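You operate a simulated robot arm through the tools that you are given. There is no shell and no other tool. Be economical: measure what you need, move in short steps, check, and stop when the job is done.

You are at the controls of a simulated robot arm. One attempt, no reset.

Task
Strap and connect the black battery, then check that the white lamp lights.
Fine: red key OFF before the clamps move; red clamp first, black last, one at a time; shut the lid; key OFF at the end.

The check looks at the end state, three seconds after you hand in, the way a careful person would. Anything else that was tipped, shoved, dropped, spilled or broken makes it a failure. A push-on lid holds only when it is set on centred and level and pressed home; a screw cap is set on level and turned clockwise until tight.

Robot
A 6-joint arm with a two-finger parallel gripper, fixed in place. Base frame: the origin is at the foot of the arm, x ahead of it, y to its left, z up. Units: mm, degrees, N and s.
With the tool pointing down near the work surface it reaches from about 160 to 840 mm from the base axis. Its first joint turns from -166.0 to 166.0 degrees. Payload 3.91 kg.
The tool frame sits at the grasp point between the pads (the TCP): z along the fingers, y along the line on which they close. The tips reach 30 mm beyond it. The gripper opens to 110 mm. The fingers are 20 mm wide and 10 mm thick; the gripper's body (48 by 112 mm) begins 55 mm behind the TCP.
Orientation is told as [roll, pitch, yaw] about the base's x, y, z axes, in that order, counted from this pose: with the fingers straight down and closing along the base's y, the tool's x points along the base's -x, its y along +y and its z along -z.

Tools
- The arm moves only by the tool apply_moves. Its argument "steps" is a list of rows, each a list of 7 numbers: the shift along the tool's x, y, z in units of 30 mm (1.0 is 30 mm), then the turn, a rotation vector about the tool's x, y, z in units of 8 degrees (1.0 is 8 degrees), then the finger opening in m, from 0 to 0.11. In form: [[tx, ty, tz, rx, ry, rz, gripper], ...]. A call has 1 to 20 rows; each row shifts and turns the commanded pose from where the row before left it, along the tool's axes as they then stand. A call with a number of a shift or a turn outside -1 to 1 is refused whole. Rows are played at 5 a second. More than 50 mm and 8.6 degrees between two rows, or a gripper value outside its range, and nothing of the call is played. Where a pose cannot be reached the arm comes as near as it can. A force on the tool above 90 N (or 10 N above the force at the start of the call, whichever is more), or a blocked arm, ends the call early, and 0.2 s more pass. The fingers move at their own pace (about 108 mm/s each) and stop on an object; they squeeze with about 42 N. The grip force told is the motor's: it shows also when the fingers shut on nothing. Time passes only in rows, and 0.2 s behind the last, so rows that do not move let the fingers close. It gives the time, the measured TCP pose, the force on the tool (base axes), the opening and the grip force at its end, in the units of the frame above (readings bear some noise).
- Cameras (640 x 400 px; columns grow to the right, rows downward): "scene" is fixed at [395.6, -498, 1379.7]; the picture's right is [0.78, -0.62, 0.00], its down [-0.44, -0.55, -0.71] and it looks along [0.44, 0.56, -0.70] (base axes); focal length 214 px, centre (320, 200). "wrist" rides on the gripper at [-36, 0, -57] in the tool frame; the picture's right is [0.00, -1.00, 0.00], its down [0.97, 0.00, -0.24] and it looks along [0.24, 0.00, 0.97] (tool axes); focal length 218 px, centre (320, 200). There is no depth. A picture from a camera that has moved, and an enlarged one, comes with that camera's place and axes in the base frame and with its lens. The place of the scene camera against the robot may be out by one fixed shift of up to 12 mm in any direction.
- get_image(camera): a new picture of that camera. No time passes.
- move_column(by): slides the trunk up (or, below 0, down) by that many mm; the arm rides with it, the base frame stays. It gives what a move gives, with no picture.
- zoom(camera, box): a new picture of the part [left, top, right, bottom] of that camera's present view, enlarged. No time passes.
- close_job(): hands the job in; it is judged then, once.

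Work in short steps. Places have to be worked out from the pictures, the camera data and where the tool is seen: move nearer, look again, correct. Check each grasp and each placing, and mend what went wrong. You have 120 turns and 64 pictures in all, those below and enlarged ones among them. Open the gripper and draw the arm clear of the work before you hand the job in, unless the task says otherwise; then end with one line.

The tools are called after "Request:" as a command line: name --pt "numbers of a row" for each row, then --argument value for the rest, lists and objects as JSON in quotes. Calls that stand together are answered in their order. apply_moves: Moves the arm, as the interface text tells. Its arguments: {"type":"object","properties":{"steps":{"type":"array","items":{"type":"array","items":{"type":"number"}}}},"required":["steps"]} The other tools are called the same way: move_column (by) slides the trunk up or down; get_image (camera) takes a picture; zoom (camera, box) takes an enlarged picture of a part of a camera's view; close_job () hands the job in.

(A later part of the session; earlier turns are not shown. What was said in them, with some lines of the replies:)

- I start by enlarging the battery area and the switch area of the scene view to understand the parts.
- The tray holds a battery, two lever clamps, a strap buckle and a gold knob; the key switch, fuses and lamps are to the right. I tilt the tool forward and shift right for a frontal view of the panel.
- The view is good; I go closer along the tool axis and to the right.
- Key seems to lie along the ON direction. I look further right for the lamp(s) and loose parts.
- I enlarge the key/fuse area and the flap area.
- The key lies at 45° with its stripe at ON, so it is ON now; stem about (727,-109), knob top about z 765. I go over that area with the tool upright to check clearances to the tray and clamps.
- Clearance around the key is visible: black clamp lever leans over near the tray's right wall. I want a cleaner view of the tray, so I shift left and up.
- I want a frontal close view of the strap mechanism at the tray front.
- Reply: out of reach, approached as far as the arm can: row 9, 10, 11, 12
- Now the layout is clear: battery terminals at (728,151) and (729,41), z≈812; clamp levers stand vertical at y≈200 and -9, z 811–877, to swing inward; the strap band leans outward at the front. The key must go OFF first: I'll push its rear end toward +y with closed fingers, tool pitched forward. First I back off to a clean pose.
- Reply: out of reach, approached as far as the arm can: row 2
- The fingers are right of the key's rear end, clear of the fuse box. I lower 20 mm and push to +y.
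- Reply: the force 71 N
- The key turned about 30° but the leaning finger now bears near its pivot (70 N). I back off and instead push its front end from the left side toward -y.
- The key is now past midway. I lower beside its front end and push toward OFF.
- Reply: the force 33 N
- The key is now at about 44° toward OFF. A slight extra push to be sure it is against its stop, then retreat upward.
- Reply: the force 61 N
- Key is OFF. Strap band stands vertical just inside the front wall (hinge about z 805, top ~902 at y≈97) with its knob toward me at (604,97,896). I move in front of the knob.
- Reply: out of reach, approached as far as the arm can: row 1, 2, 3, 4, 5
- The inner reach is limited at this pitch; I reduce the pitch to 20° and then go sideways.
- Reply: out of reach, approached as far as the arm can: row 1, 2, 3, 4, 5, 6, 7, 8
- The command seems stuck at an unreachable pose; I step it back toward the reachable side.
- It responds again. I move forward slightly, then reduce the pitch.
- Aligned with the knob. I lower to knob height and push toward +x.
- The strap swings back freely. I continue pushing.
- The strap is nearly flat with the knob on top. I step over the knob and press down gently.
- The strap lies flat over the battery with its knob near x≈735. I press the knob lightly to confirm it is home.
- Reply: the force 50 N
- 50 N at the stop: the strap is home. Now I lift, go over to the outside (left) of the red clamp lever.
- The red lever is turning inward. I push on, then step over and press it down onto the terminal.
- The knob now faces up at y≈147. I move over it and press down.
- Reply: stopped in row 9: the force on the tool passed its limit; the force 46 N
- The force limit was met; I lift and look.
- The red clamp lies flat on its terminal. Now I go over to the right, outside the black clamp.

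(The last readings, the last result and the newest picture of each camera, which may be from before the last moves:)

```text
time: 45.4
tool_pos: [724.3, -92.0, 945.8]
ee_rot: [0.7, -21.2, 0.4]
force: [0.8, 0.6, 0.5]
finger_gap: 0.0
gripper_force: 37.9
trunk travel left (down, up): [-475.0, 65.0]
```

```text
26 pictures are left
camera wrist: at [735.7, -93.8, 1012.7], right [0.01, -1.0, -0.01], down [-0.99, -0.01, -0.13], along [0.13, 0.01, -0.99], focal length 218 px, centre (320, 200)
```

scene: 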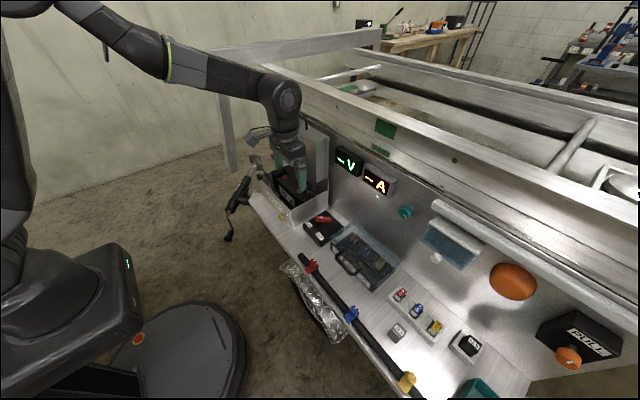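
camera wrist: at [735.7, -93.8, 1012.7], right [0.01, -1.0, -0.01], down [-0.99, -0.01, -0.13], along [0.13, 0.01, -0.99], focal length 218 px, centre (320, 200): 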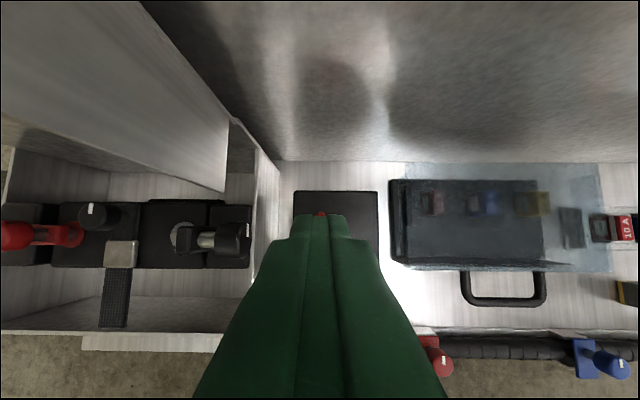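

Request:
apply_moves --pt "0.28 0 0.57 0 0 0 0.0" --pt "0.28 0 0.57 0 0 0 0.0" --pt "0.28 0 0.57 0 0 0 0.0" --pt "0 0.5 0 0 0 0 0.0" --pt "0 0.5 0 0 0 0 0.0" --pt "0 0.4 0 0 0 0 0.0" --pt "0 0.4 0 0 0 0 0.0" --pt "0 0.4 0 0 0 0 0.0" --pt "0 0.4 0 0 0 0 0.0" --pt "0 0.4 0 0 0 0 0.0" --pt "0 0.4 0 0 0 0 0.0" --pt "0 0.3 0 0 0 0 0.0" --pt "0 0 0 0 0 0 0.0"

Request:
get_image --camera "wrist"

```text
time: 48.2
tool_pos: [715.7, 19.5, 892.4]
ee_rot: [0.8, -21.4, 0.3]
force: [0.9, 0.5, -0.2]
finger_gap: 0.0
gripper_force: 37.8
trunk travel left (down, up): [-475.0, 65.0]
```

```text
25 pictures are left
camera wrist: at [728.7, 18.5, 959.4], right [0.01, -1.0, -0.01], down [-0.99, -0.01, -0.13], along [0.13, 0.01, -0.99], focal length 218 px, centre (320, 200)
```

wrist: 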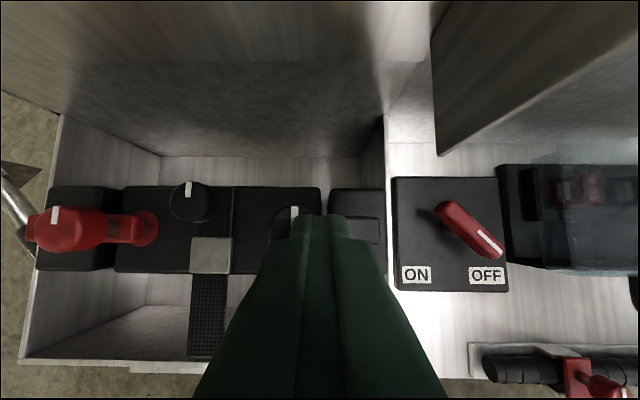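

The black knob faces up now. I move over it and press.

Request:
apply_moves --pt "-0.17 0 -0.47 0 0 0 0.0" --pt "-0.1 0.8 0.03 0 0 0 0.0" --pt "0.12 0 0.31 0 0 0 0.0" --pt "0.12 0 0.31 0 0 0 0.0" --pt "0.09 0 0.25 0 0 0 0.0" --pt "0.06 0 0.16 0 0 0 0.0" --pt "0.06 0 0.16 0 0 0 0.0" --pt "0.06 0 0.16 0 0 0 0.0" --pt "0.06 0 0.16 0 0 0 0.0"

Request:
get_image --camera "wrist"

```text
time: 50.1
tool_pos: [723.6, 44.3, 882.0]
ee_rot: [0.9, -23.2, 0.4]
force: [-19.7, -2.1, 48.6]
finger_gap: 0.0
gripper_force: 37.6
trunk travel left (down, up): [-475.0, 65.0]
stopped in row 9: the force on the tool passed its limit (the readings are from after the stop); the commanded pose is now the measured one
```

```text
24 pictures are left
camera wrist: at [732.9, 43.3, 949.6], right [0.01, -1.0, -0.01], down [-0.99, -0.01, -0.16], along [0.16, 0.02, -0.99], focal length 218 px, centre (320, 200)
```

wrist: 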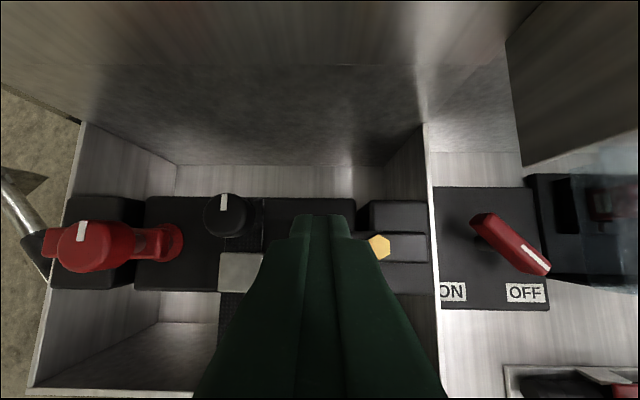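

Black clamp pressed home (48 N). I withdraw back and up and look at the clamps and the lid handle.

Request:
apply_moves --pt "0 0 -0.7 0 0 0 0.0" --pt "0 0 -1 0 0 0 0.0" --pt "0.6 0.3 -1 0 0 0 0.0" --pt "0.6 0.3 -1 0 0 0 0.0" --pt "0.6 0.3 -1 0 0 0 0.0" --pt "0.6 0.3 -1 0 0 0 0.0" --pt "0.6 0.3 -1 0 0 0 0.0" --pt "0 0.2 -0.7 0 -1 0 0.0" --pt "0 0 -0.7 0 -1 0 0.0"

Request:
get_image --camera "wrist"

Request:
zoom --camera "scene" --box '[245, 95, 385, 215]'

```text
time: 52.1
tool_pos: [545.2, 90.1, 1062.8]
ee_rot: [1.1, -38.6, 0.1]
force: [1.2, -0.7, -0.8]
finger_gap: 0.0
gripper_force: 37.9
trunk travel left (down, up): [-475.0, 65.0]
```

```text
23 pictures are left
camera wrist: at [537.4, 89.1, 1129.7], right [0.01, -1.0, -0.02], down [-0.91, -0.01, -0.42], along [0.42, 0.02, -0.91], focal length 218 px, centre (320, 200)
```

wrist: 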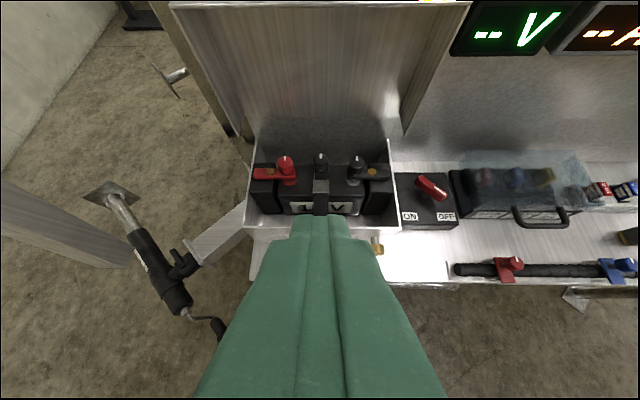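

```text
3.33 times, centred on (315, 155) of scene
camera zoom: at [395.6, -498.0, 1379.7], right [0.78, -0.62, 0.0], down [-0.44, -0.55, -0.71], along [0.44, 0.56, -0.7], focal length 715 px, centre (337, 350)
```

zoom: 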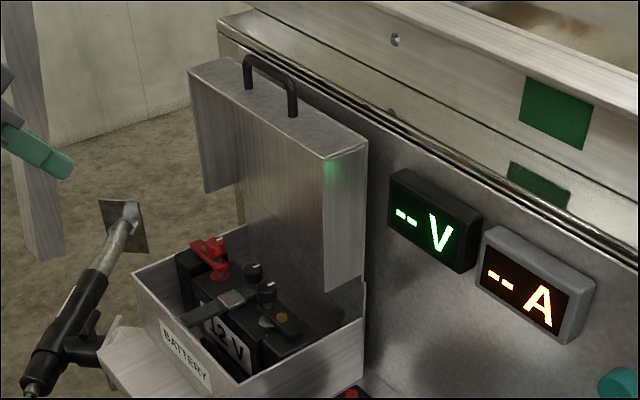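

Strap and both clamps are home and the battery looks connected. Before shutting the lid I test: go to the right side of the key's front end and turn it ON.

Request:
apply_moves --pt "0.1 -0.82 0.92 0 -0.17 0 0.0" --pt "0.1 -0.82 0.92 0 0 0 0.0" --pt "0.1 -0.82 0.92 0 0 0 0.0" --pt "0.1 -0.82 0.92 0 0 0 0.0" --pt "0.1 -0.82 0.92 0 0 0 0.0" --pt "0.1 -0.82 0.92 0 0 0 0.0" --pt "0.1 -0.82 0.92 0 0 0 0.0" --pt "0.1 -0.82 0.92 0 0 0 0.0" --pt "0.1 -0.82 0.92 0 0 0 0.0" --pt "0.1 -0.82 0.92 0 0 0 0.0"

Request:
get_image --camera "wrist"

```text
time: 54.3
tool_pos: [631.3, 100.9, 897.4]
ee_rot: [0.4, -39.7, 0.0]
force: [0.0, 0.7, 0.0]
finger_gap: 0.0
gripper_force: 37.6
out of reach, approached as far as the arm can: row 1, 2, 3, 4, 5, 6, 7, 8, 9, 10
trunk travel left (down, up): [-475.0, 65.0]
```

```text
21 pictures are left
camera wrist: at [623.1, 99.8, 965.9], right [0.01, -1.0, -0.01], down [-0.9, 0.0, -0.43], along [0.43, 0.01, -0.9], focal length 218 px, centre (320, 200)
```

wrist: 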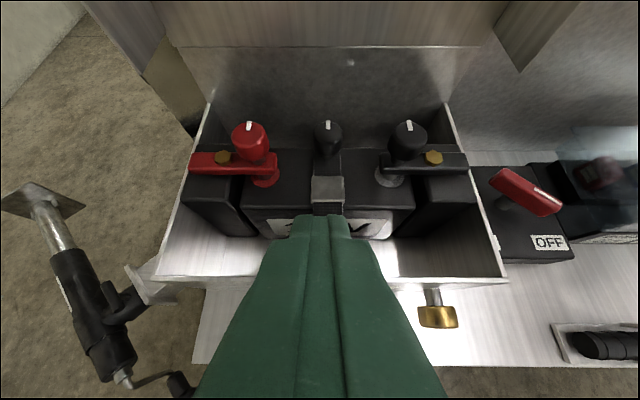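

The arm can't cross sideways at this pitch; nothing was touched. I raise, reduce pitch to 20°, cross over, and re-pitch at the key side.

Request:
apply_moves --pt "0 0 -1 0 0.8 0 0.0" --pt "0 0 -1 0 0.8 0 0.0" --pt "0 0 0 0 0.9 0 0.0"

```text
time: 55.1
tool_pos: [646.4, 79.7, 952.2]
ee_rot: [1.1, -37.0, 0.1]
force: [0.2, 0.5, -0.4]
finger_gap: 0.0
gripper_force: 38.4
out of reach, approached as far as the arm can: row 2, 3
trunk travel left (down, up): [-475.0, 65.0]
```

Request:
apply_moves --pt "-0.8 0 0.6 0 0 0 0.0" --pt "0 0 0 0 1 0 0.0" --pt "0 0 0 0 1 0 0.0"

```text
time: 55.9
tool_pos: [690.1, 68.6, 962.5]
ee_rot: [-0.8, -38.0, -0.1]
force: [-0.5, -0.3, -0.5]
finger_gap: 0.0
gripper_force: 38.0
out of reach, approached as far as the arm can: row 2, 3
trunk travel left (down, up): [-475.0, 65.0]
```

Request:
apply_moves --pt "0 0 -0.5 0 0 0 0.0" --pt "0 0 -0.5 0 0.4 0 0.0"

```text
time: 56.5
tool_pos: [669.1, 70.5, 987.0]
ee_rot: [-0.8, -34.8, -0.2]
force: [-0.9, -0.4, -0.4]
finger_gap: 0.0
gripper_force: 37.3
trunk travel left (down, up): [-475.0, 65.0]
```

Request:
apply_moves --pt "0 0 -0.5 0 0.6 0 0.0" --pt "0 0 0 0 0.6 0 0.0" --pt "0 0 0 0 0.6 0 0.0" --pt "0 -0.5 0 0 0 0 0.0" --pt "0 -0.9 0 0 0 0 0.0"

```text
time: 57.7
tool_pos: [660.5, 28.6, 1000.6]
ee_rot: [-0.7, -20.4, -0.5]
force: [0.3, 0.3, -1.2]
finger_gap: 0.1
gripper_force: 37.6
trunk travel left (down, up): [-475.0, 65.0]
```

Request:
apply_moves --pt "0 -1 0 0 0 0 0.0" --pt "0 -1 0 0 0 0 0.0" --pt "0 -1 0 0 0 0 0.0" --pt "0 -1 0 0 0 0 0.0" --pt "0 -1 0 0 0 0 0.0" --pt "0 -1 0 0 0 0 0.0" --pt "0 0 0 0 -1 0 0.0" --pt "0 0 0 0 -1 0 0.0" --pt "0 0 0 0 -0.45 0 0.0"

```text
time: 59.7
tool_pos: [658.5, -152.9, 1002.2]
ee_rot: [-0.8, -40.1, -0.1]
force: [-0.6, -0.8, 1.6]
finger_gap: 0.1
gripper_force: 38.0
trunk travel left (down, up): [-475.0, 65.0]
```

Request:
apply_moves --pt "0.466 0 0.857 0 0 0 0.0" --pt "0.466 0 0.857 0 0 0 0.0" --pt "0.466 0 0.857 0 0 0 0.0" --pt "0.466 0 0.857 0 0 0 0.0" --pt "0.466 0 0.857 0 0 0 0.0" --pt "0.466 0 0.857 0 0 0 0.0"

Request:
get_image --camera "wrist"

```text
time: 61.1
tool_pos: [693.9, -156.7, 830.1]
ee_rot: [-0.9, -40.0, -0.1]
force: [-0.5, -0.1, -0.1]
finger_gap: 0.1
gripper_force: 37.9
trunk travel left (down, up): [-475.0, 65.0]
```

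```text
20 pictures are left
camera wrist: at [684.1, -155.8, 897.9], right [-0.01, -1.0, 0.01], down [-0.9, 0.0, -0.44], along [0.44, -0.02, -0.9], focal length 218 px, centre (320, 200)
```

wrist: 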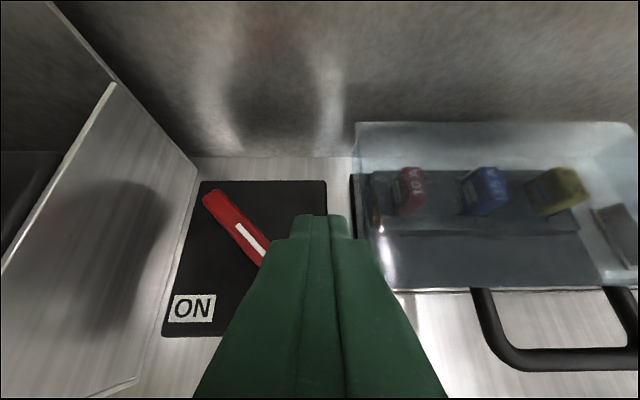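

Lower beside the key's front end and push it to ON.

Request:
apply_moves --pt "0.52 0 0.54 0 0 0 0.0" --pt "0.52 0 0.54 0 0 0 0.0" --pt "0 0.25 0 0 0 0 0.0" --pt "0 0.25 0 0 0 0 0.0" --pt "0 0.25 0 0 0 0 0.0" --pt "0 0.25 0 0 0 0 0.0" --pt "0 0.25 0 0 0 0 0.0" --pt "0 0.25 0 0 0 0 0.0"

Request:
get_image --camera "wrist"

```text
time: 62.9
tool_pos: [692.6, -114.5, 784.0]
ee_rot: [-0.9, -40.2, -0.5]
force: [0.3, -24.4, -0.2]
finger_gap: 0.0
gripper_force: 37.7
trunk travel left (down, up): [-475.0, 65.0]
```

```text
19 pictures are left
camera wrist: at [682.3, -113.7, 852.6], right [-0.02, -1.0, 0.01], down [-0.9, 0.01, -0.44], along [0.44, -0.02, -0.9], focal length 218 px, centre (320, 200)
```

wrist: 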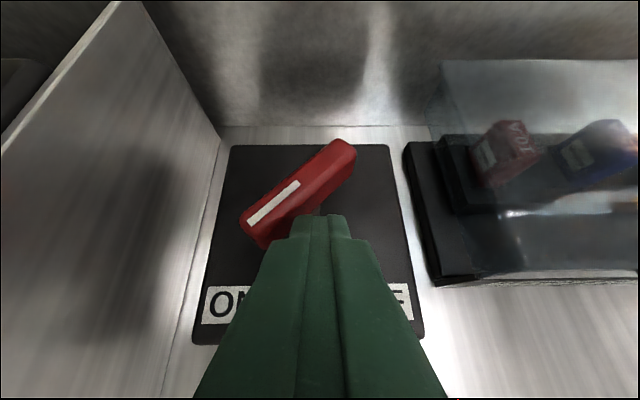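

Key is at ON. A small extra push, then I view the panel with the scene camera.

Request:
apply_moves --pt "0 0.12 0 0 0 0 0.0" --pt "0 0 0 0 0 0 0.0" --pt "0 -0.5 0 0 0 0 0.0"

Request:
get_image --camera "scene"

```text
time: 63.7
tool_pos: [691.5, -116.0, 783.9]
ee_rot: [-0.6, -39.9, 0.1]
force: [-0.1, -0.3, 0.4]
finger_gap: 0.0
gripper_force: 37.7
trunk travel left (down, up): [-475.0, 65.0]
```

```text
18 pictures are left
```

scene: 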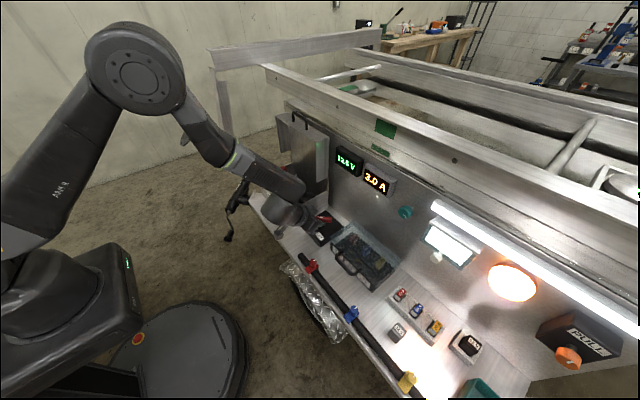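

White lamp (and the rest) lit: ~12.6 V, 3.0 A. Now key back OFF: go over to the left of the key's front end.

Request:
apply_moves --pt "0 -0.3 0 0 0 0 0.0" --pt "-0.48 0 -0.575 0 0 0 0.0" --pt "-0.48 0 -0.575 0 0 0 0.0" --pt "0 0.7 0 0 0 0 0.0" --pt "0 0.7 0 0 0 0 0.0" --pt "0 0.68 0 0 0 0 0.0" --pt "0 0 0 0 0 0 0.0"

Request:
get_image --camera "wrist"

```text
time: 65.3
tool_pos: [692.6, -66.4, 828.6]
ee_rot: [-1.0, -40.0, -0.2]
force: [0.1, -0.1, -0.1]
finger_gap: 0.0
gripper_force: 37.8
trunk travel left (down, up): [-475.0, 65.0]
```

```text
17 pictures are left
camera wrist: at [683.0, -66.1, 896.2], right [-0.01, -1.0, 0.01], down [-0.9, 0.01, -0.44], along [0.44, -0.02, -0.9], focal length 218 px, centre (320, 200)
```

wrist: 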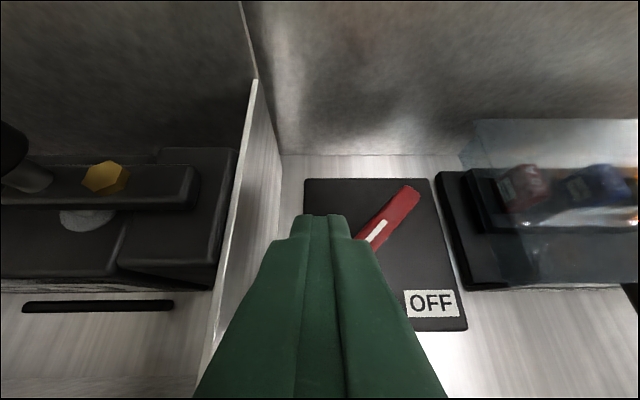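

Request:
apply_moves --pt "0 0.2 0 0 0 0 0.0" --pt "0.52 0 0.52 0 0 0 0.0" --pt "0.52 0 0.52 0 0 0 0.0" --pt "0 -0.25 0 0 0 0 0.0" --pt "0 -0.25 0 0 0 0 0.0" --pt "0 -0.25 0 0 0 0 0.0" --pt "0 -0.25 0 0 0 0 0.0" --pt "0 -0.25 0 0 0 0 0.0" --pt "0 -0.25 0 0 0 0 0.0" --pt "0 -0.15 0 0 0 0 0.0" --pt "0 0 0 0 0 0 0.0"

Request:
get_image --camera "wrist"

```text
time: 67.7
tool_pos: [688.8, -106.7, 789.0]
ee_rot: [-0.7, -40.2, 0.2]
force: [-8.5, 41.5, 23.8]
finger_gap: 0.0
gripper_force: 37.4
trunk travel left (down, up): [-475.0, 65.0]
```

```text
16 pictures are left
camera wrist: at [677.2, -105.1, 856.2], right [-0.01, -1.0, 0.01], down [-0.9, 0.0, -0.45], along [0.45, -0.01, -0.9], focal length 218 px, centre (320, 200)
```

wrist: 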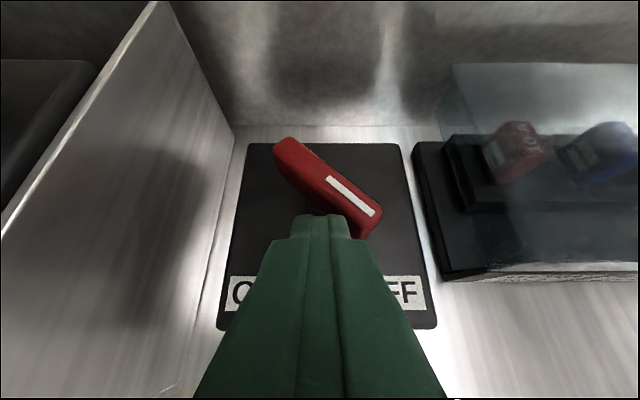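

The key is back at OFF (≈44°). I retreat up and head for a view of the lid handle.

Request:
apply_moves --pt "0 0.5 0 0 0 0 0.0" --pt "0 0 -1 0 0 0 0.0" --pt "0 0 -1 0 0 0 0.0" --pt "0 0 -1 0 0 0 0.0" --pt "0 0 -1 0 0 0 0.0" --pt "-0.64 0 -0.77 0 0 0 0.0" --pt "-0.64 0 -0.77 0 0.5 0 0.0" --pt "0 0 -1 0 1 0 0.0" --pt "0 0 -1 0 1 0 0.0" --pt "0 1 -1 0 0 0 0.0" --pt "0 1 -1 0 0 0 0.0" --pt "0 1 0 0 0 0 0.0" --pt "0 1 0 0 0 0 0.0" --pt "0 1 0 0 0 0 0.0" --pt "0 1 0 0 0 0 0.0"

Request:
get_image --camera "wrist"

```text
time: 70.9
tool_pos: [559.0, 89.3, 1044.8]
ee_rot: [-0.7, -19.9, -0.4]
force: [-0.7, 0.4, 0.0]
finger_gap: 0.3
gripper_force: 37.6
trunk travel left (down, up): [-475.0, 65.0]
```

```text
15 pictures are left
camera wrist: at [572.4, 89.9, 1110.7], right [-0.01, -1.0, 0.01], down [-0.99, 0.01, -0.11], along [0.11, -0.01, -0.99], focal length 218 px, centre (320, 200)
```

wrist: 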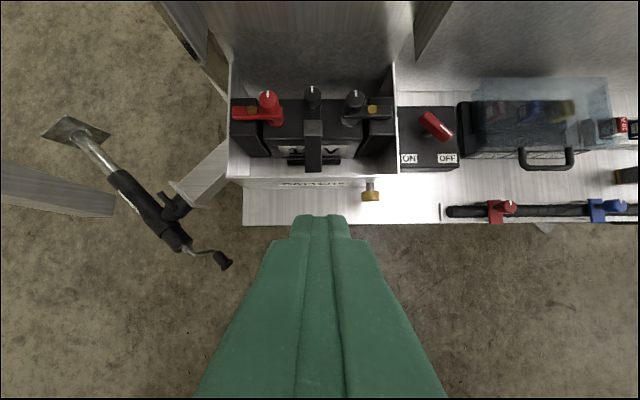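

Request:
apply_moves --pt "-0.31 0 -0.85 0 0 0 0.0" --pt "-0.31 0 -0.85 0 0 0 0.0" --pt "-0.31 0 -0.85 0 0 0 0.0" --pt "-0.31 0 -0.85 0 0 0 0.0" --pt "-0.31 0 -0.85 0 0 0 0.0" --pt "-0.94 0 0.34 0 0 0 0.0" --pt "-0.94 0 0.34 0 0 0 0.0" --pt "-0.94 0 0.34 0 0 0 0.0" --pt "0 0.2 0 0 1 0 0.0" --pt "0 0 0 0 1 0 0.0" --pt "0 0 0 0 0.5 0 0.0"

Request:
get_image --camera "wrist"

```text
time: 73.3
tool_pos: [649.8, 94.8, 1177.1]
ee_rot: [-0.6, 0.1, -0.7]
force: [-0.1, 0.6, -0.2]
finger_gap: 0.0
gripper_force: 37.5
trunk travel left (down, up): [-475.0, 65.0]
```

```text
14 pictures are left
camera wrist: at [685.5, 94.7, 1235.5], right [-0.01, -1.0, 0.01], down [-0.97, 0.01, 0.24], along [-0.24, -0.01, -0.97], focal length 218 px, centre (320, 200)
```

wrist: 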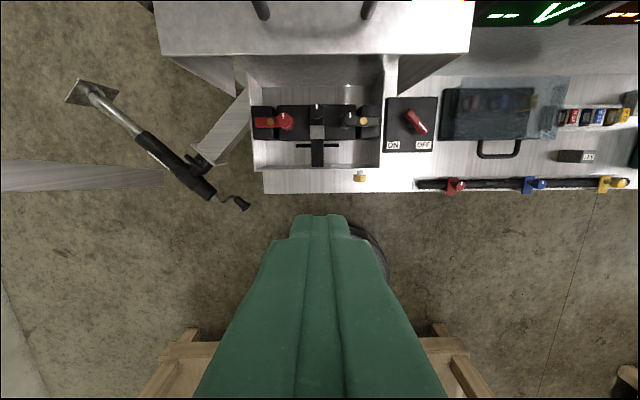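

Displays show "--", so the key is OFF. The lid stands open with its handle bar at about (783,98,1072). I'll grip the bar from the front with the fingers closing in the vertical plane; first I turn the tool 90° about its axis.

Request:
apply_moves --pt "0 0 0 0 0 1 0.03" --pt "0 0 0 0 0 1 0.03" --pt "0 0 0 0 0 1 0.03" --pt "0 0 0 0 0 1 0.03" --pt "0 0 0 0 0 1 0.03" --pt "0 0 0 0 0 1 0.03" --pt "0 0 0 0 0 1 0.03" --pt "0 0 0 0 0 1 0.03" --pt "0 0 0 0 0 1 0.03" --pt "0 0 0 0 0 1 0.03" --pt "0 0 0 0 0 1 0.03" --pt "0 0 0 0 0 0.17 0.03"

Request:
apply_moves --pt "0 0.5 0 -1 0 0 0.03" --pt "0 0.5 0 -1 0 0 0.03" --pt "0 0 0 -1 0 0 0.03" --pt "0 0 0 -1 0 0 0.03" --pt "0 0 0 -1 0 0 0.03" --pt "0 0 0 -1 0 0 0.03" --pt "0 0 0 -1 0 0 0.03" --pt "0 0 0 -1 0 0 0.03"

```text
time: 75.9
tool_pos: [648.9, 93.6, 1177.7]
ee_rot: [0.0, -0.7, -90.2]
force: [-0.3, 1.1, 0.6]
finger_gap: 30.1
gripper_force: 0.3
trunk travel left (down, up): [-475.0, 65.0]
```

```text
time: 77.7
tool_pos: [688.8, 76.9, 1195.9]
ee_rot: [57.3, 0.0, -88.4]
force: [-0.1, 0.5, 0.0]
finger_gap: 30.3
gripper_force: 0.1
out of reach, approached as far as the arm can: row 7, 8
trunk travel left (down, up): [-475.0, 65.0]
```

Request:
get_image --camera "wrist"

Request:
get_image --camera "scene"

```text
13 pictures are left
camera wrist: at [641.0, 39.8, 1227.2], right [-0.54, -0.01, -0.84], down [-0.23, 0.96, 0.13], along [0.81, 0.26, -0.52], focal length 218 px, centre (320, 200)
```

wrist: 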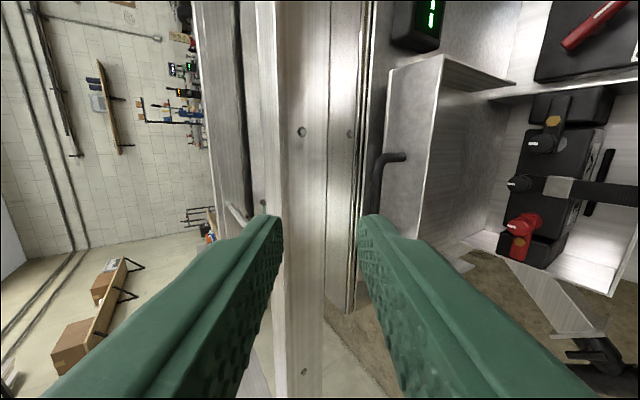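

```text
12 pictures are left
```

scene: 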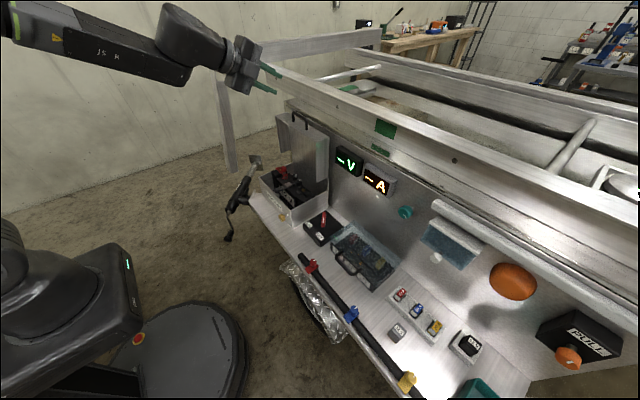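

The handle bar and the trim behind it are clear to see; bar about (786,98,1072). I lower to a pre-grasp point in front of it and tilt more toward horizontal.

Request:
apply_moves --pt "0.23 -0.7 0.67 0 0 0 0.026" --pt "0.23 -0.7 0.67 0 0 0 0.026" --pt "0.23 -0.7 0.67 0 0 0 0.026" --pt "0 0 0 -0.8 0 0 0.026" --pt "0 0 0 -0.8 0 0 0.026"

Request:
get_image --camera "wrist"

```text
time: 78.9
tool_pos: [781.8, 90.3, 1243.9]
ee_rot: [66.1, 0.8, -84.7]
force: [0.2, 0.9, 0.5]
finger_gap: 26.2
gripper_force: 0.1
out of reach, approached as far as the arm can: row 1, 2, 3, 4, 5
trunk travel left (down, up): [-475.0, 65.0]
```

```text
11 pictures are left
camera wrist: at [733.1, 49.0, 1267.1], right [-0.41, -0.02, -0.91], down [-0.31, 0.94, 0.11], along [0.86, 0.33, -0.39], focal length 218 px, centre (320, 200)
```

wrist: 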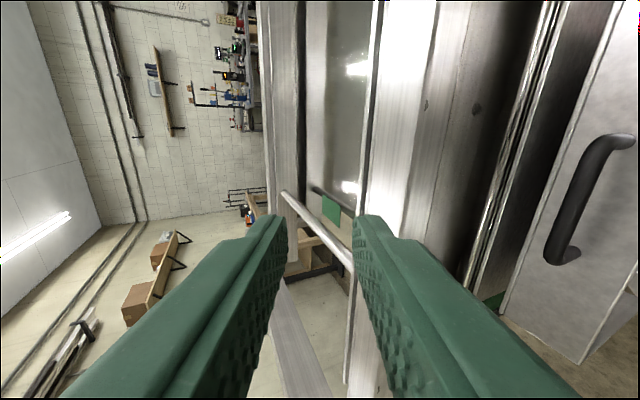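

The arm's wrist limit is the issue at this trunk height. I draw back and lower the trunk, so the arm reaches more level.

Request:
apply_moves --pt "0 0 -0.9 0 0 0 0.026" --pt "0 0 -0.9 0 0 0 0.026" --pt "0 0 -0.9 0 0 0 0.026" --pt "0 0 -0.7 0 0 0 0.026"

```text
time: 79.9
tool_pos: [720.1, 94.2, 1310.1]
ee_rot: [69.5, -0.4, -86.8]
force: [0.7, -0.6, 0.2]
finger_gap: 26.1
gripper_force: 0.1
out of reach, approached as far as the arm can: row 1, 2
trunk travel left (down, up): [-475.0, 65.0]
```

Request:
move_column --by -190

Request:
get_image --camera "wrist"

```text
time: 82.0
tool_pos: [722.2, 93.9, 1120.0]
ee_rot: [69.5, -0.3, -86.7]
force: [0.0, -0.1, 0.0]
finger_gap: 26.1
gripper_force: 0.0
trunk travel left (down, up): [-285.0, 255.0]
```

```text
10 pictures are left
camera wrist: at [669.7, 55.5, 1139.5], right [-0.35, -0.03, -0.94], down [-0.28, 0.96, 0.08], along [0.89, 0.29, -0.34], focal length 218 px, centre (320, 200)
```

wrist: 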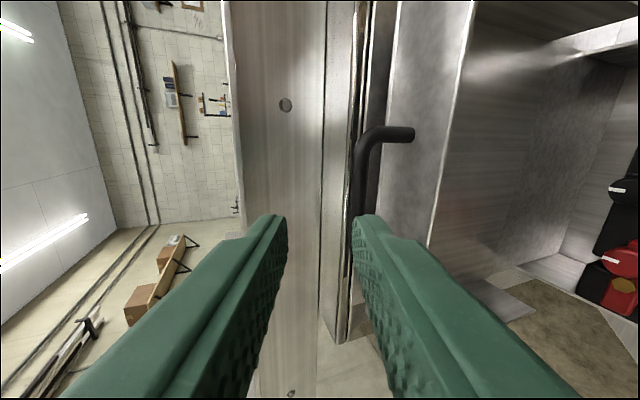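

The bar is clear to approach: center about (785,98,1065). I align with it along the tool and advance.

Request:
apply_moves --pt "0.07 -0.5 0 0 0 0 0.026" --pt "0.06 -0.48 0 0 0 0 0.026" --pt "0 0 0.6 0 0 0 0.026"

Request:
get_image --camera "wrist"

```text
time: 82.8
tool_pos: [729.7, 97.6, 1096.8]
ee_rot: [69.2, -0.3, -86.7]
force: [-0.1, -0.4, 0.5]
finger_gap: 26.1
gripper_force: 0.2
out of reach, approached as far as the arm can: row 2
trunk travel left (down, up): [-285.0, 255.0]
```

```text
9 pictures are left
camera wrist: at [679.2, 58.4, 1118.6], right [-0.36, -0.03, -0.93], down [-0.28, 0.96, 0.08], along [0.89, 0.29, -0.35], focal length 218 px, centre (320, 200)
```

wrist: 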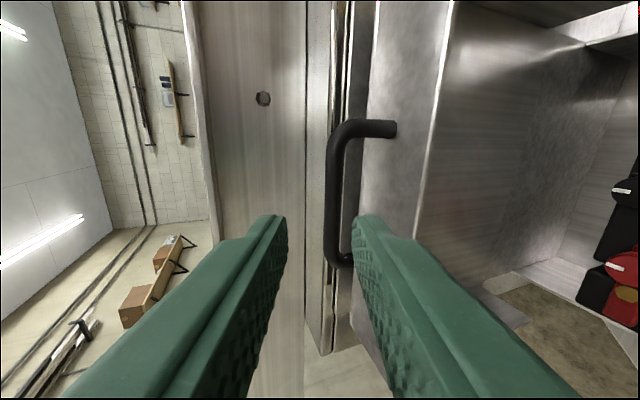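

Fingers need ~8 mm lower; I use the trunk for that, then advance so the bar is between the pads.

Request:
move_column --by -8

Request:
apply_moves --pt "0 0 0.45 0 0 0 0.026" --pt "0 0 0.45 0 0 0 0.026" --pt "0 0 0.35 0 0 0 0.026"

Request:
get_image --camera "wrist"

```text
time: 83.3
tool_pos: [731.1, 98.4, 1089.8]
ee_rot: [69.1, -0.3, -86.7]
force: [0.1, -0.4, 0.2]
finger_gap: 25.9
gripper_force: 0.1
trunk travel left (down, up): [-277.0, 263.0]
```

```text
time: 84.2
tool_pos: [765.5, 99.7, 1075.6]
ee_rot: [69.1, -0.4, -86.8]
force: [-1.0, 0.0, 0.2]
finger_gap: 25.9
gripper_force: 0.0
trunk travel left (down, up): [-277.0, 263.0]
```

```text
8 pictures are left
camera wrist: at [713.7, 60.4, 1097.5], right [-0.36, -0.03, -0.93], down [-0.28, 0.96, 0.08], along [0.89, 0.29, -0.35], focal length 218 px, centre (320, 200)
```

wrist: 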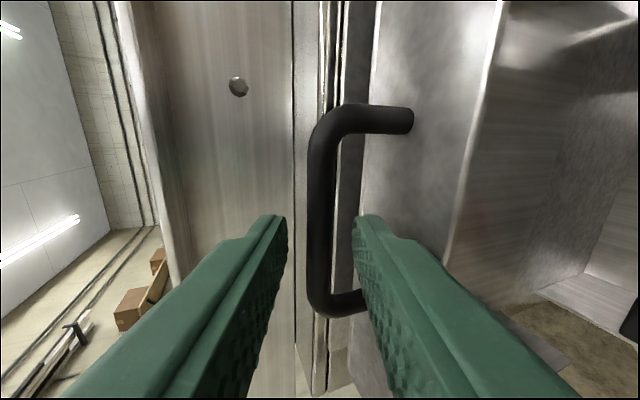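

The bar is centred between the fingers but seems just beyond the tips. I narrow the gap and inch forward, then close.

Request:
apply_moves --pt "0 0 0.1 0 0 0 0.02" --pt "0 0 0.12 0 0 0 0.02" --pt "0 0 0.12 0 0 0 0.02" --pt "0 0 0 0 0 0 0.02"

Request:
apply_moves --pt "0 0 0 0 0 0 0.0" --pt "0 0 0 0 0 0 0.0" --pt "0 0 0 0 0 0 0.0"

```text
time: 85.2
tool_pos: [774.9, 98.0, 1071.7]
ee_rot: [69.1, -0.3, -86.7]
force: [-0.4, 0.0, 0.4]
finger_gap: 20.3
gripper_force: 0.2
trunk travel left (down, up): [-277.0, 263.0]
```

```text
time: 86.0
tool_pos: [774.4, 98.5, 1072.8]
ee_rot: [69.1, -0.4, -86.6]
force: [-0.7, 0.3, -3.2]
finger_gap: 10.0
gripper_force: 44.5
trunk travel left (down, up): [-277.0, 263.0]
```

The bar is gripped (gap 10 mm, 44 N). I begin swinging the lid forward along its arc about the estimated hinge (800,875).

Request:
apply_moves --pt "0 -0.25 -0.5 0 0 0 0.0" --pt "0 -0.295 -0.47 0 0 0 0.0" --pt "0 0 0 0 0 0 0.0"

```text
time: 86.8
tool_pos: [750.3, 99.0, 1068.1]
ee_rot: [67.9, -0.4, -86.6]
force: [10.7, 6.8, -41.5]
finger_gap: 9.9
gripper_force: 45.2
out of reach, approached as far as the arm can: row 2
trunk travel left (down, up): [-277.0, 263.0]
```

Force shows the lid wants to go lower; I follow with the trunk 6 mm down.

Request:
move_column --by -6

```text
time: 87.3
tool_pos: [749.1, 98.5, 1067.8]
ee_rot: [68.3, -0.4, -86.6]
force: [7.1, 7.1, -28.9]
finger_gap: 9.8
gripper_force: 45.2
trunk travel left (down, up): [-271.0, 269.0]
```

Request:
move_column --by -14

```text
time: 87.9
tool_pos: [743.7, 98.3, 1066.1]
ee_rot: [69.3, -0.4, -86.5]
force: [-4.3, 7.8, 20.3]
finger_gap: 9.8
gripper_force: 45.4
trunk travel left (down, up): [-257.0, 283.0]
```

Near-free now. I continue pulling, letting the tool tilt ease as the lid swings.

Request:
apply_moves --pt "0 -0.1 -0.5 0.5 0 0 0.0" --pt "0 -0.25 -0.5 0.5 0 0 0.0" --pt "0 0 0 0 0 0 0.0"

```text
time: 88.7
tool_pos: [715.7, 98.2, 1058.3]
ee_rot: [60.4, -0.4, -86.6]
force: [4.4, 15.1, -10.5]
finger_gap: 10.0
gripper_force: 44.8
trunk travel left (down, up): [-257.0, 283.0]
```

Request:
apply_moves --pt "0.08 -0.35 -0.26 0.4 0 0 0.0" --pt "0.03 -0.35 -0.26 0.4 0 0 0.0" --pt "0.03 -0.35 -0.26 0.4 0 0 0.0" --pt "0 0 0 0 0 0 0.0"

```text
time: 89.7
tool_pos: [682.3, 99.0, 1041.7]
ee_rot: [50.6, -0.3, -86.7]
force: [17.4, 7.3, -26.6]
finger_gap: 9.9
gripper_force: 44.4
trunk travel left (down, up): [-257.0, 283.0]
```

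Request:
apply_moves --pt "0.03 -0.44 0.02 0.4 0 0 0.0" --pt "0.03 -0.44 0.02 0.4 0 0 0.0" --pt "0.03 -0.43 0.04 0.4 0 0 0.0" --pt "0.03 -0.43 0.04 0.4 0 0 0.0" --pt "0 0 0 0 0 0 0.0"

```text
time: 90.9
tool_pos: [643.2, 98.2, 1007.6]
ee_rot: [38.3, -0.3, -86.6]
force: [-5.9, -0.1, 6.0]
finger_gap: 10.2
gripper_force: 45.2
trunk travel left (down, up): [-257.0, 283.0]
```

The arc fits well, forces are small. I continue to about 60°.

Request:
apply_moves --pt "0.02 -0.48 0.2 0.4 0 0 0.0" --pt "0.02 -0.48 0.22 0.4 0 0 0.0" --pt "0.02 -0.48 0.24 0.4 0 0 0.0" --pt "0 0 0 0 0 0 0.0"

```text
time: 91.9
tool_pos: [618.7, 97.2, 965.4]
ee_rot: [28.6, -0.3, -86.6]
force: [-9.4, -1.8, 3.9]
finger_gap: 9.5
gripper_force: 44.7
trunk travel left (down, up): [-257.0, 283.0]
```

Request:
apply_moves --pt "0.0 -0.33 0.4 0.33 0 0 0.0" --pt "0.0 -0.34 0.41 0.33 0 0 0.0" --pt "0.0 -0.34 0.42 0.33 0 0 0.0" --pt "0 0 0 0 0 0 0.0"

Request:
zoom --camera "scene" --box '[225, 105, 385, 225]'

```text
time: 92.9
tool_pos: [603.9, 98.5, 921.8]
ee_rot: [20.7, -0.4, -86.6]
force: [-28.6, -2.7, 6.3]
finger_gap: 10.0
gripper_force: 45.1
trunk travel left (down, up): [-257.0, 283.0]
```

```text
3.33 times, centred on (305, 165) of scene
camera zoom: at [395.6, -498.0, 1379.7], right [0.78, -0.62, 0.0], down [-0.44, -0.55, -0.71], along [0.44, 0.56, -0.7], focal length 715 px, centre (370, 317)
```

zoom: 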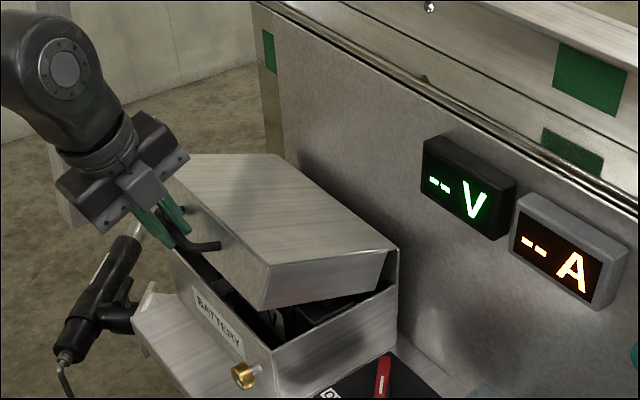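

Lid is ~70° closed and follows well. I continue down gently to the end.

Request:
apply_moves --pt "0.0 -0.22 0.3 0 0 0 0.0" --pt "0.0 -0.2 0.32 0 0 0 0.0" --pt "0.0 -0.18 0.34 0 0 0 0.0" --pt "0.0 -0.12 0.33 0 0 0 0.0" --pt "0 0 0 0 0 0 0.0"

Request:
zoom --camera "scene" --box '[225, 105, 385, 225]'

```text
time: 94.1
tool_pos: [598.6, 97.9, 876.9]
ee_rot: [20.7, -0.3, -86.5]
force: [-32.6, 5.3, -0.6]
finger_gap: 9.6
gripper_force: 45.3
trunk travel left (down, up): [-257.0, 283.0]
```

```text
3.33 times, centred on (305, 165) of scene
camera zoom: at [395.6, -498.0, 1379.7], right [0.78, -0.62, 0.0], down [-0.44, -0.55, -0.71], along [0.44, 0.56, -0.7], focal length 715 px, centre (370, 317)
```

zoom: 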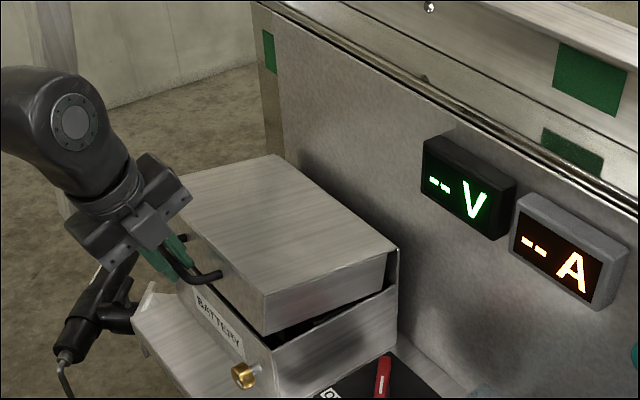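

Almost there; a few more mm down until it seats.

Request:
apply_moves --pt "0.0 -0.15 0.16 0 0 0 0.0" --pt "0.0 -0.07 0.19 0 0 0 0.0" --pt "0.0 -0.07 0.19 0 0 0 0.0" --pt "0 0 0 0 0 0 0.0"

```text
time: 95.1
tool_pos: [599.4, 98.7, 855.5]
ee_rot: [20.9, -0.3, -86.6]
force: [-17.1, 10.4, -1.4]
finger_gap: 9.9
gripper_force: 44.8
trunk travel left (down, up): [-257.0, 283.0]
```

Request:
apply_moves --pt "0.0 -0.05 0.16 0 0 0 0.0" --pt "0.0 -0.05 0.16 0 0 0 0.0" --pt "0.0 -0.05 0.16 0 0 0 0.0" --pt "0 0 0 0 0 0 0.0"

Request:
zoom --camera "scene" --box '[225, 105, 385, 225]'

```text
time: 96.1
tool_pos: [601.5, 98.2, 843.6]
ee_rot: [20.9, -0.4, -86.5]
force: [-6.7, 7.2, 9.7]
finger_gap: 9.8
gripper_force: 45.5
trunk travel left (down, up): [-257.0, 283.0]
```

```text
3.33 times, centred on (305, 165) of scene
camera zoom: at [395.6, -498.0, 1379.7], right [0.78, -0.62, 0.0], down [-0.44, -0.55, -0.71], along [0.44, 0.56, -0.7], focal length 715 px, centre (370, 317)
```

zoom: 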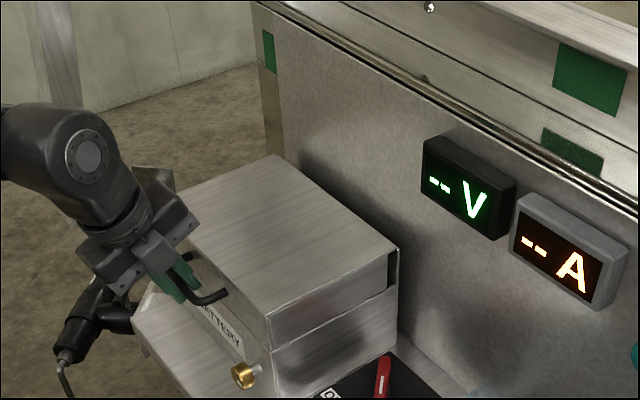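

The lid looks seated. I press a little more to confirm a stop.

Request:
apply_moves --pt "0.0 -0.05 0.14 0 0 0 0.0" --pt "0.0 -0.05 0.14 0 0 0 0.0" --pt "0.0 -0.05 0.14 0 0 0 0.0" --pt "0 0 0 0 0 0 0.0"

```text
time: 97.1
tool_pos: [605.4, 97.5, 830.6]
ee_rot: [21.2, -0.2, -86.5]
force: [33.6, 2.4, 32.5]
finger_gap: 9.7
gripper_force: 45.1
trunk travel left (down, up): [-257.0, 283.0]
```

Resistance reached. I release the bar, withdraw up and look.

Request:
apply_moves --pt "0 0 0 0 0 0 0.026" --pt "0 0 0 0 0 0 0.026" --pt "0 0 -0.5 0 0 0 0.026" --pt "0 0 -1 0 0 0 0.026" --pt "0 0 -1 0 0 0 0.026" --pt "0 -0.5 -1 0 0 0 0.026" --pt "0 -1 0 0 0 0 0.026"

Request:
zoom --camera "scene" --box '[225, 105, 385, 225]'

```text
time: 98.7
tool_pos: [522.2, 92.3, 908.8]
ee_rot: [20.7, -0.2, -86.6]
force: [0.9, 0.1, -0.1]
finger_gap: 25.9
gripper_force: 0.1
trunk travel left (down, up): [-257.0, 283.0]
```

```text
3.33 times, centred on (305, 165) of scene
camera zoom: at [395.6, -498.0, 1379.7], right [0.78, -0.62, 0.0], down [-0.44, -0.55, -0.71], along [0.44, 0.56, -0.7], focal length 715 px, centre (370, 317)
```

zoom: 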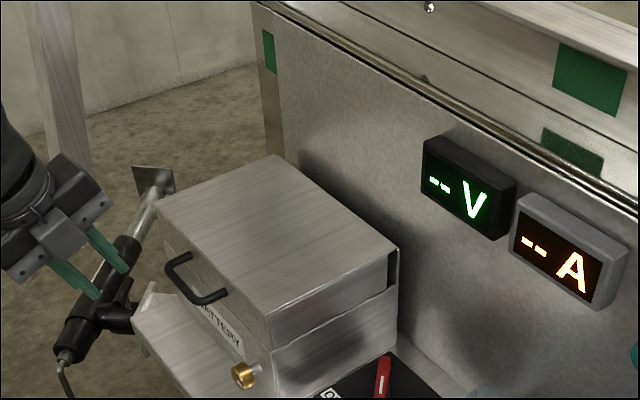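

The lid stays shut. One closer look at the seam and key before handing in.

Request:
zoom --camera "scene" --box '[265, 150, 365, 250]'

```text
4.00 times, centred on (315, 200) of scene
camera zoom: at [395.6, -498.0, 1379.7], right [0.78, -0.62, 0.0], down [-0.44, -0.55, -0.71], along [0.44, 0.56, -0.7], focal length 858 px, centre (340, 200)
```

zoom: 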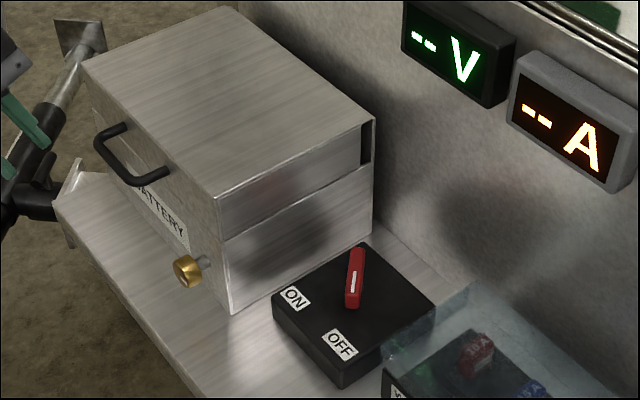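

Lid flush, key at OFF, displays blank. I open the gripper, draw the arm up and clear, then hand in.

Request:
apply_moves --pt "0 0 -1 0 0 0 0.08" --pt "0 0 -1 0 0 0 0.11" --pt "0 0 -1 0 0 0 0.11" --pt "0 0 -1 0 0 0 0.11"

Request:
get_image --camera "scene"

```text
time: 99.7
tool_pos: [478.8, 90.0, 1022.9]
ee_rot: [20.7, -0.3, -86.5]
force: [0.8, -0.2, -0.1]
finger_gap: 110.3
gripper_force: 0.0
trunk travel left (down, up): [-257.0, 283.0]
```

```text
2 pictures are left
```

scene: 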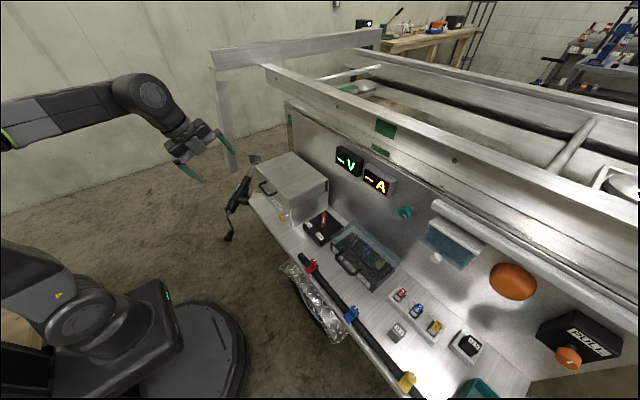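

Everything is in place, lamps are off, and the arm is clear; I hand in.

Request:
close_job

```text
The job is handed in.
```

The black battery is strapped and connected (key OFF first, red clamp, then black), the white lamp lit when I switched the key ON (about 12.6 V, 3.0 A), and I left the key OFF, the lid shut and the arm clear.
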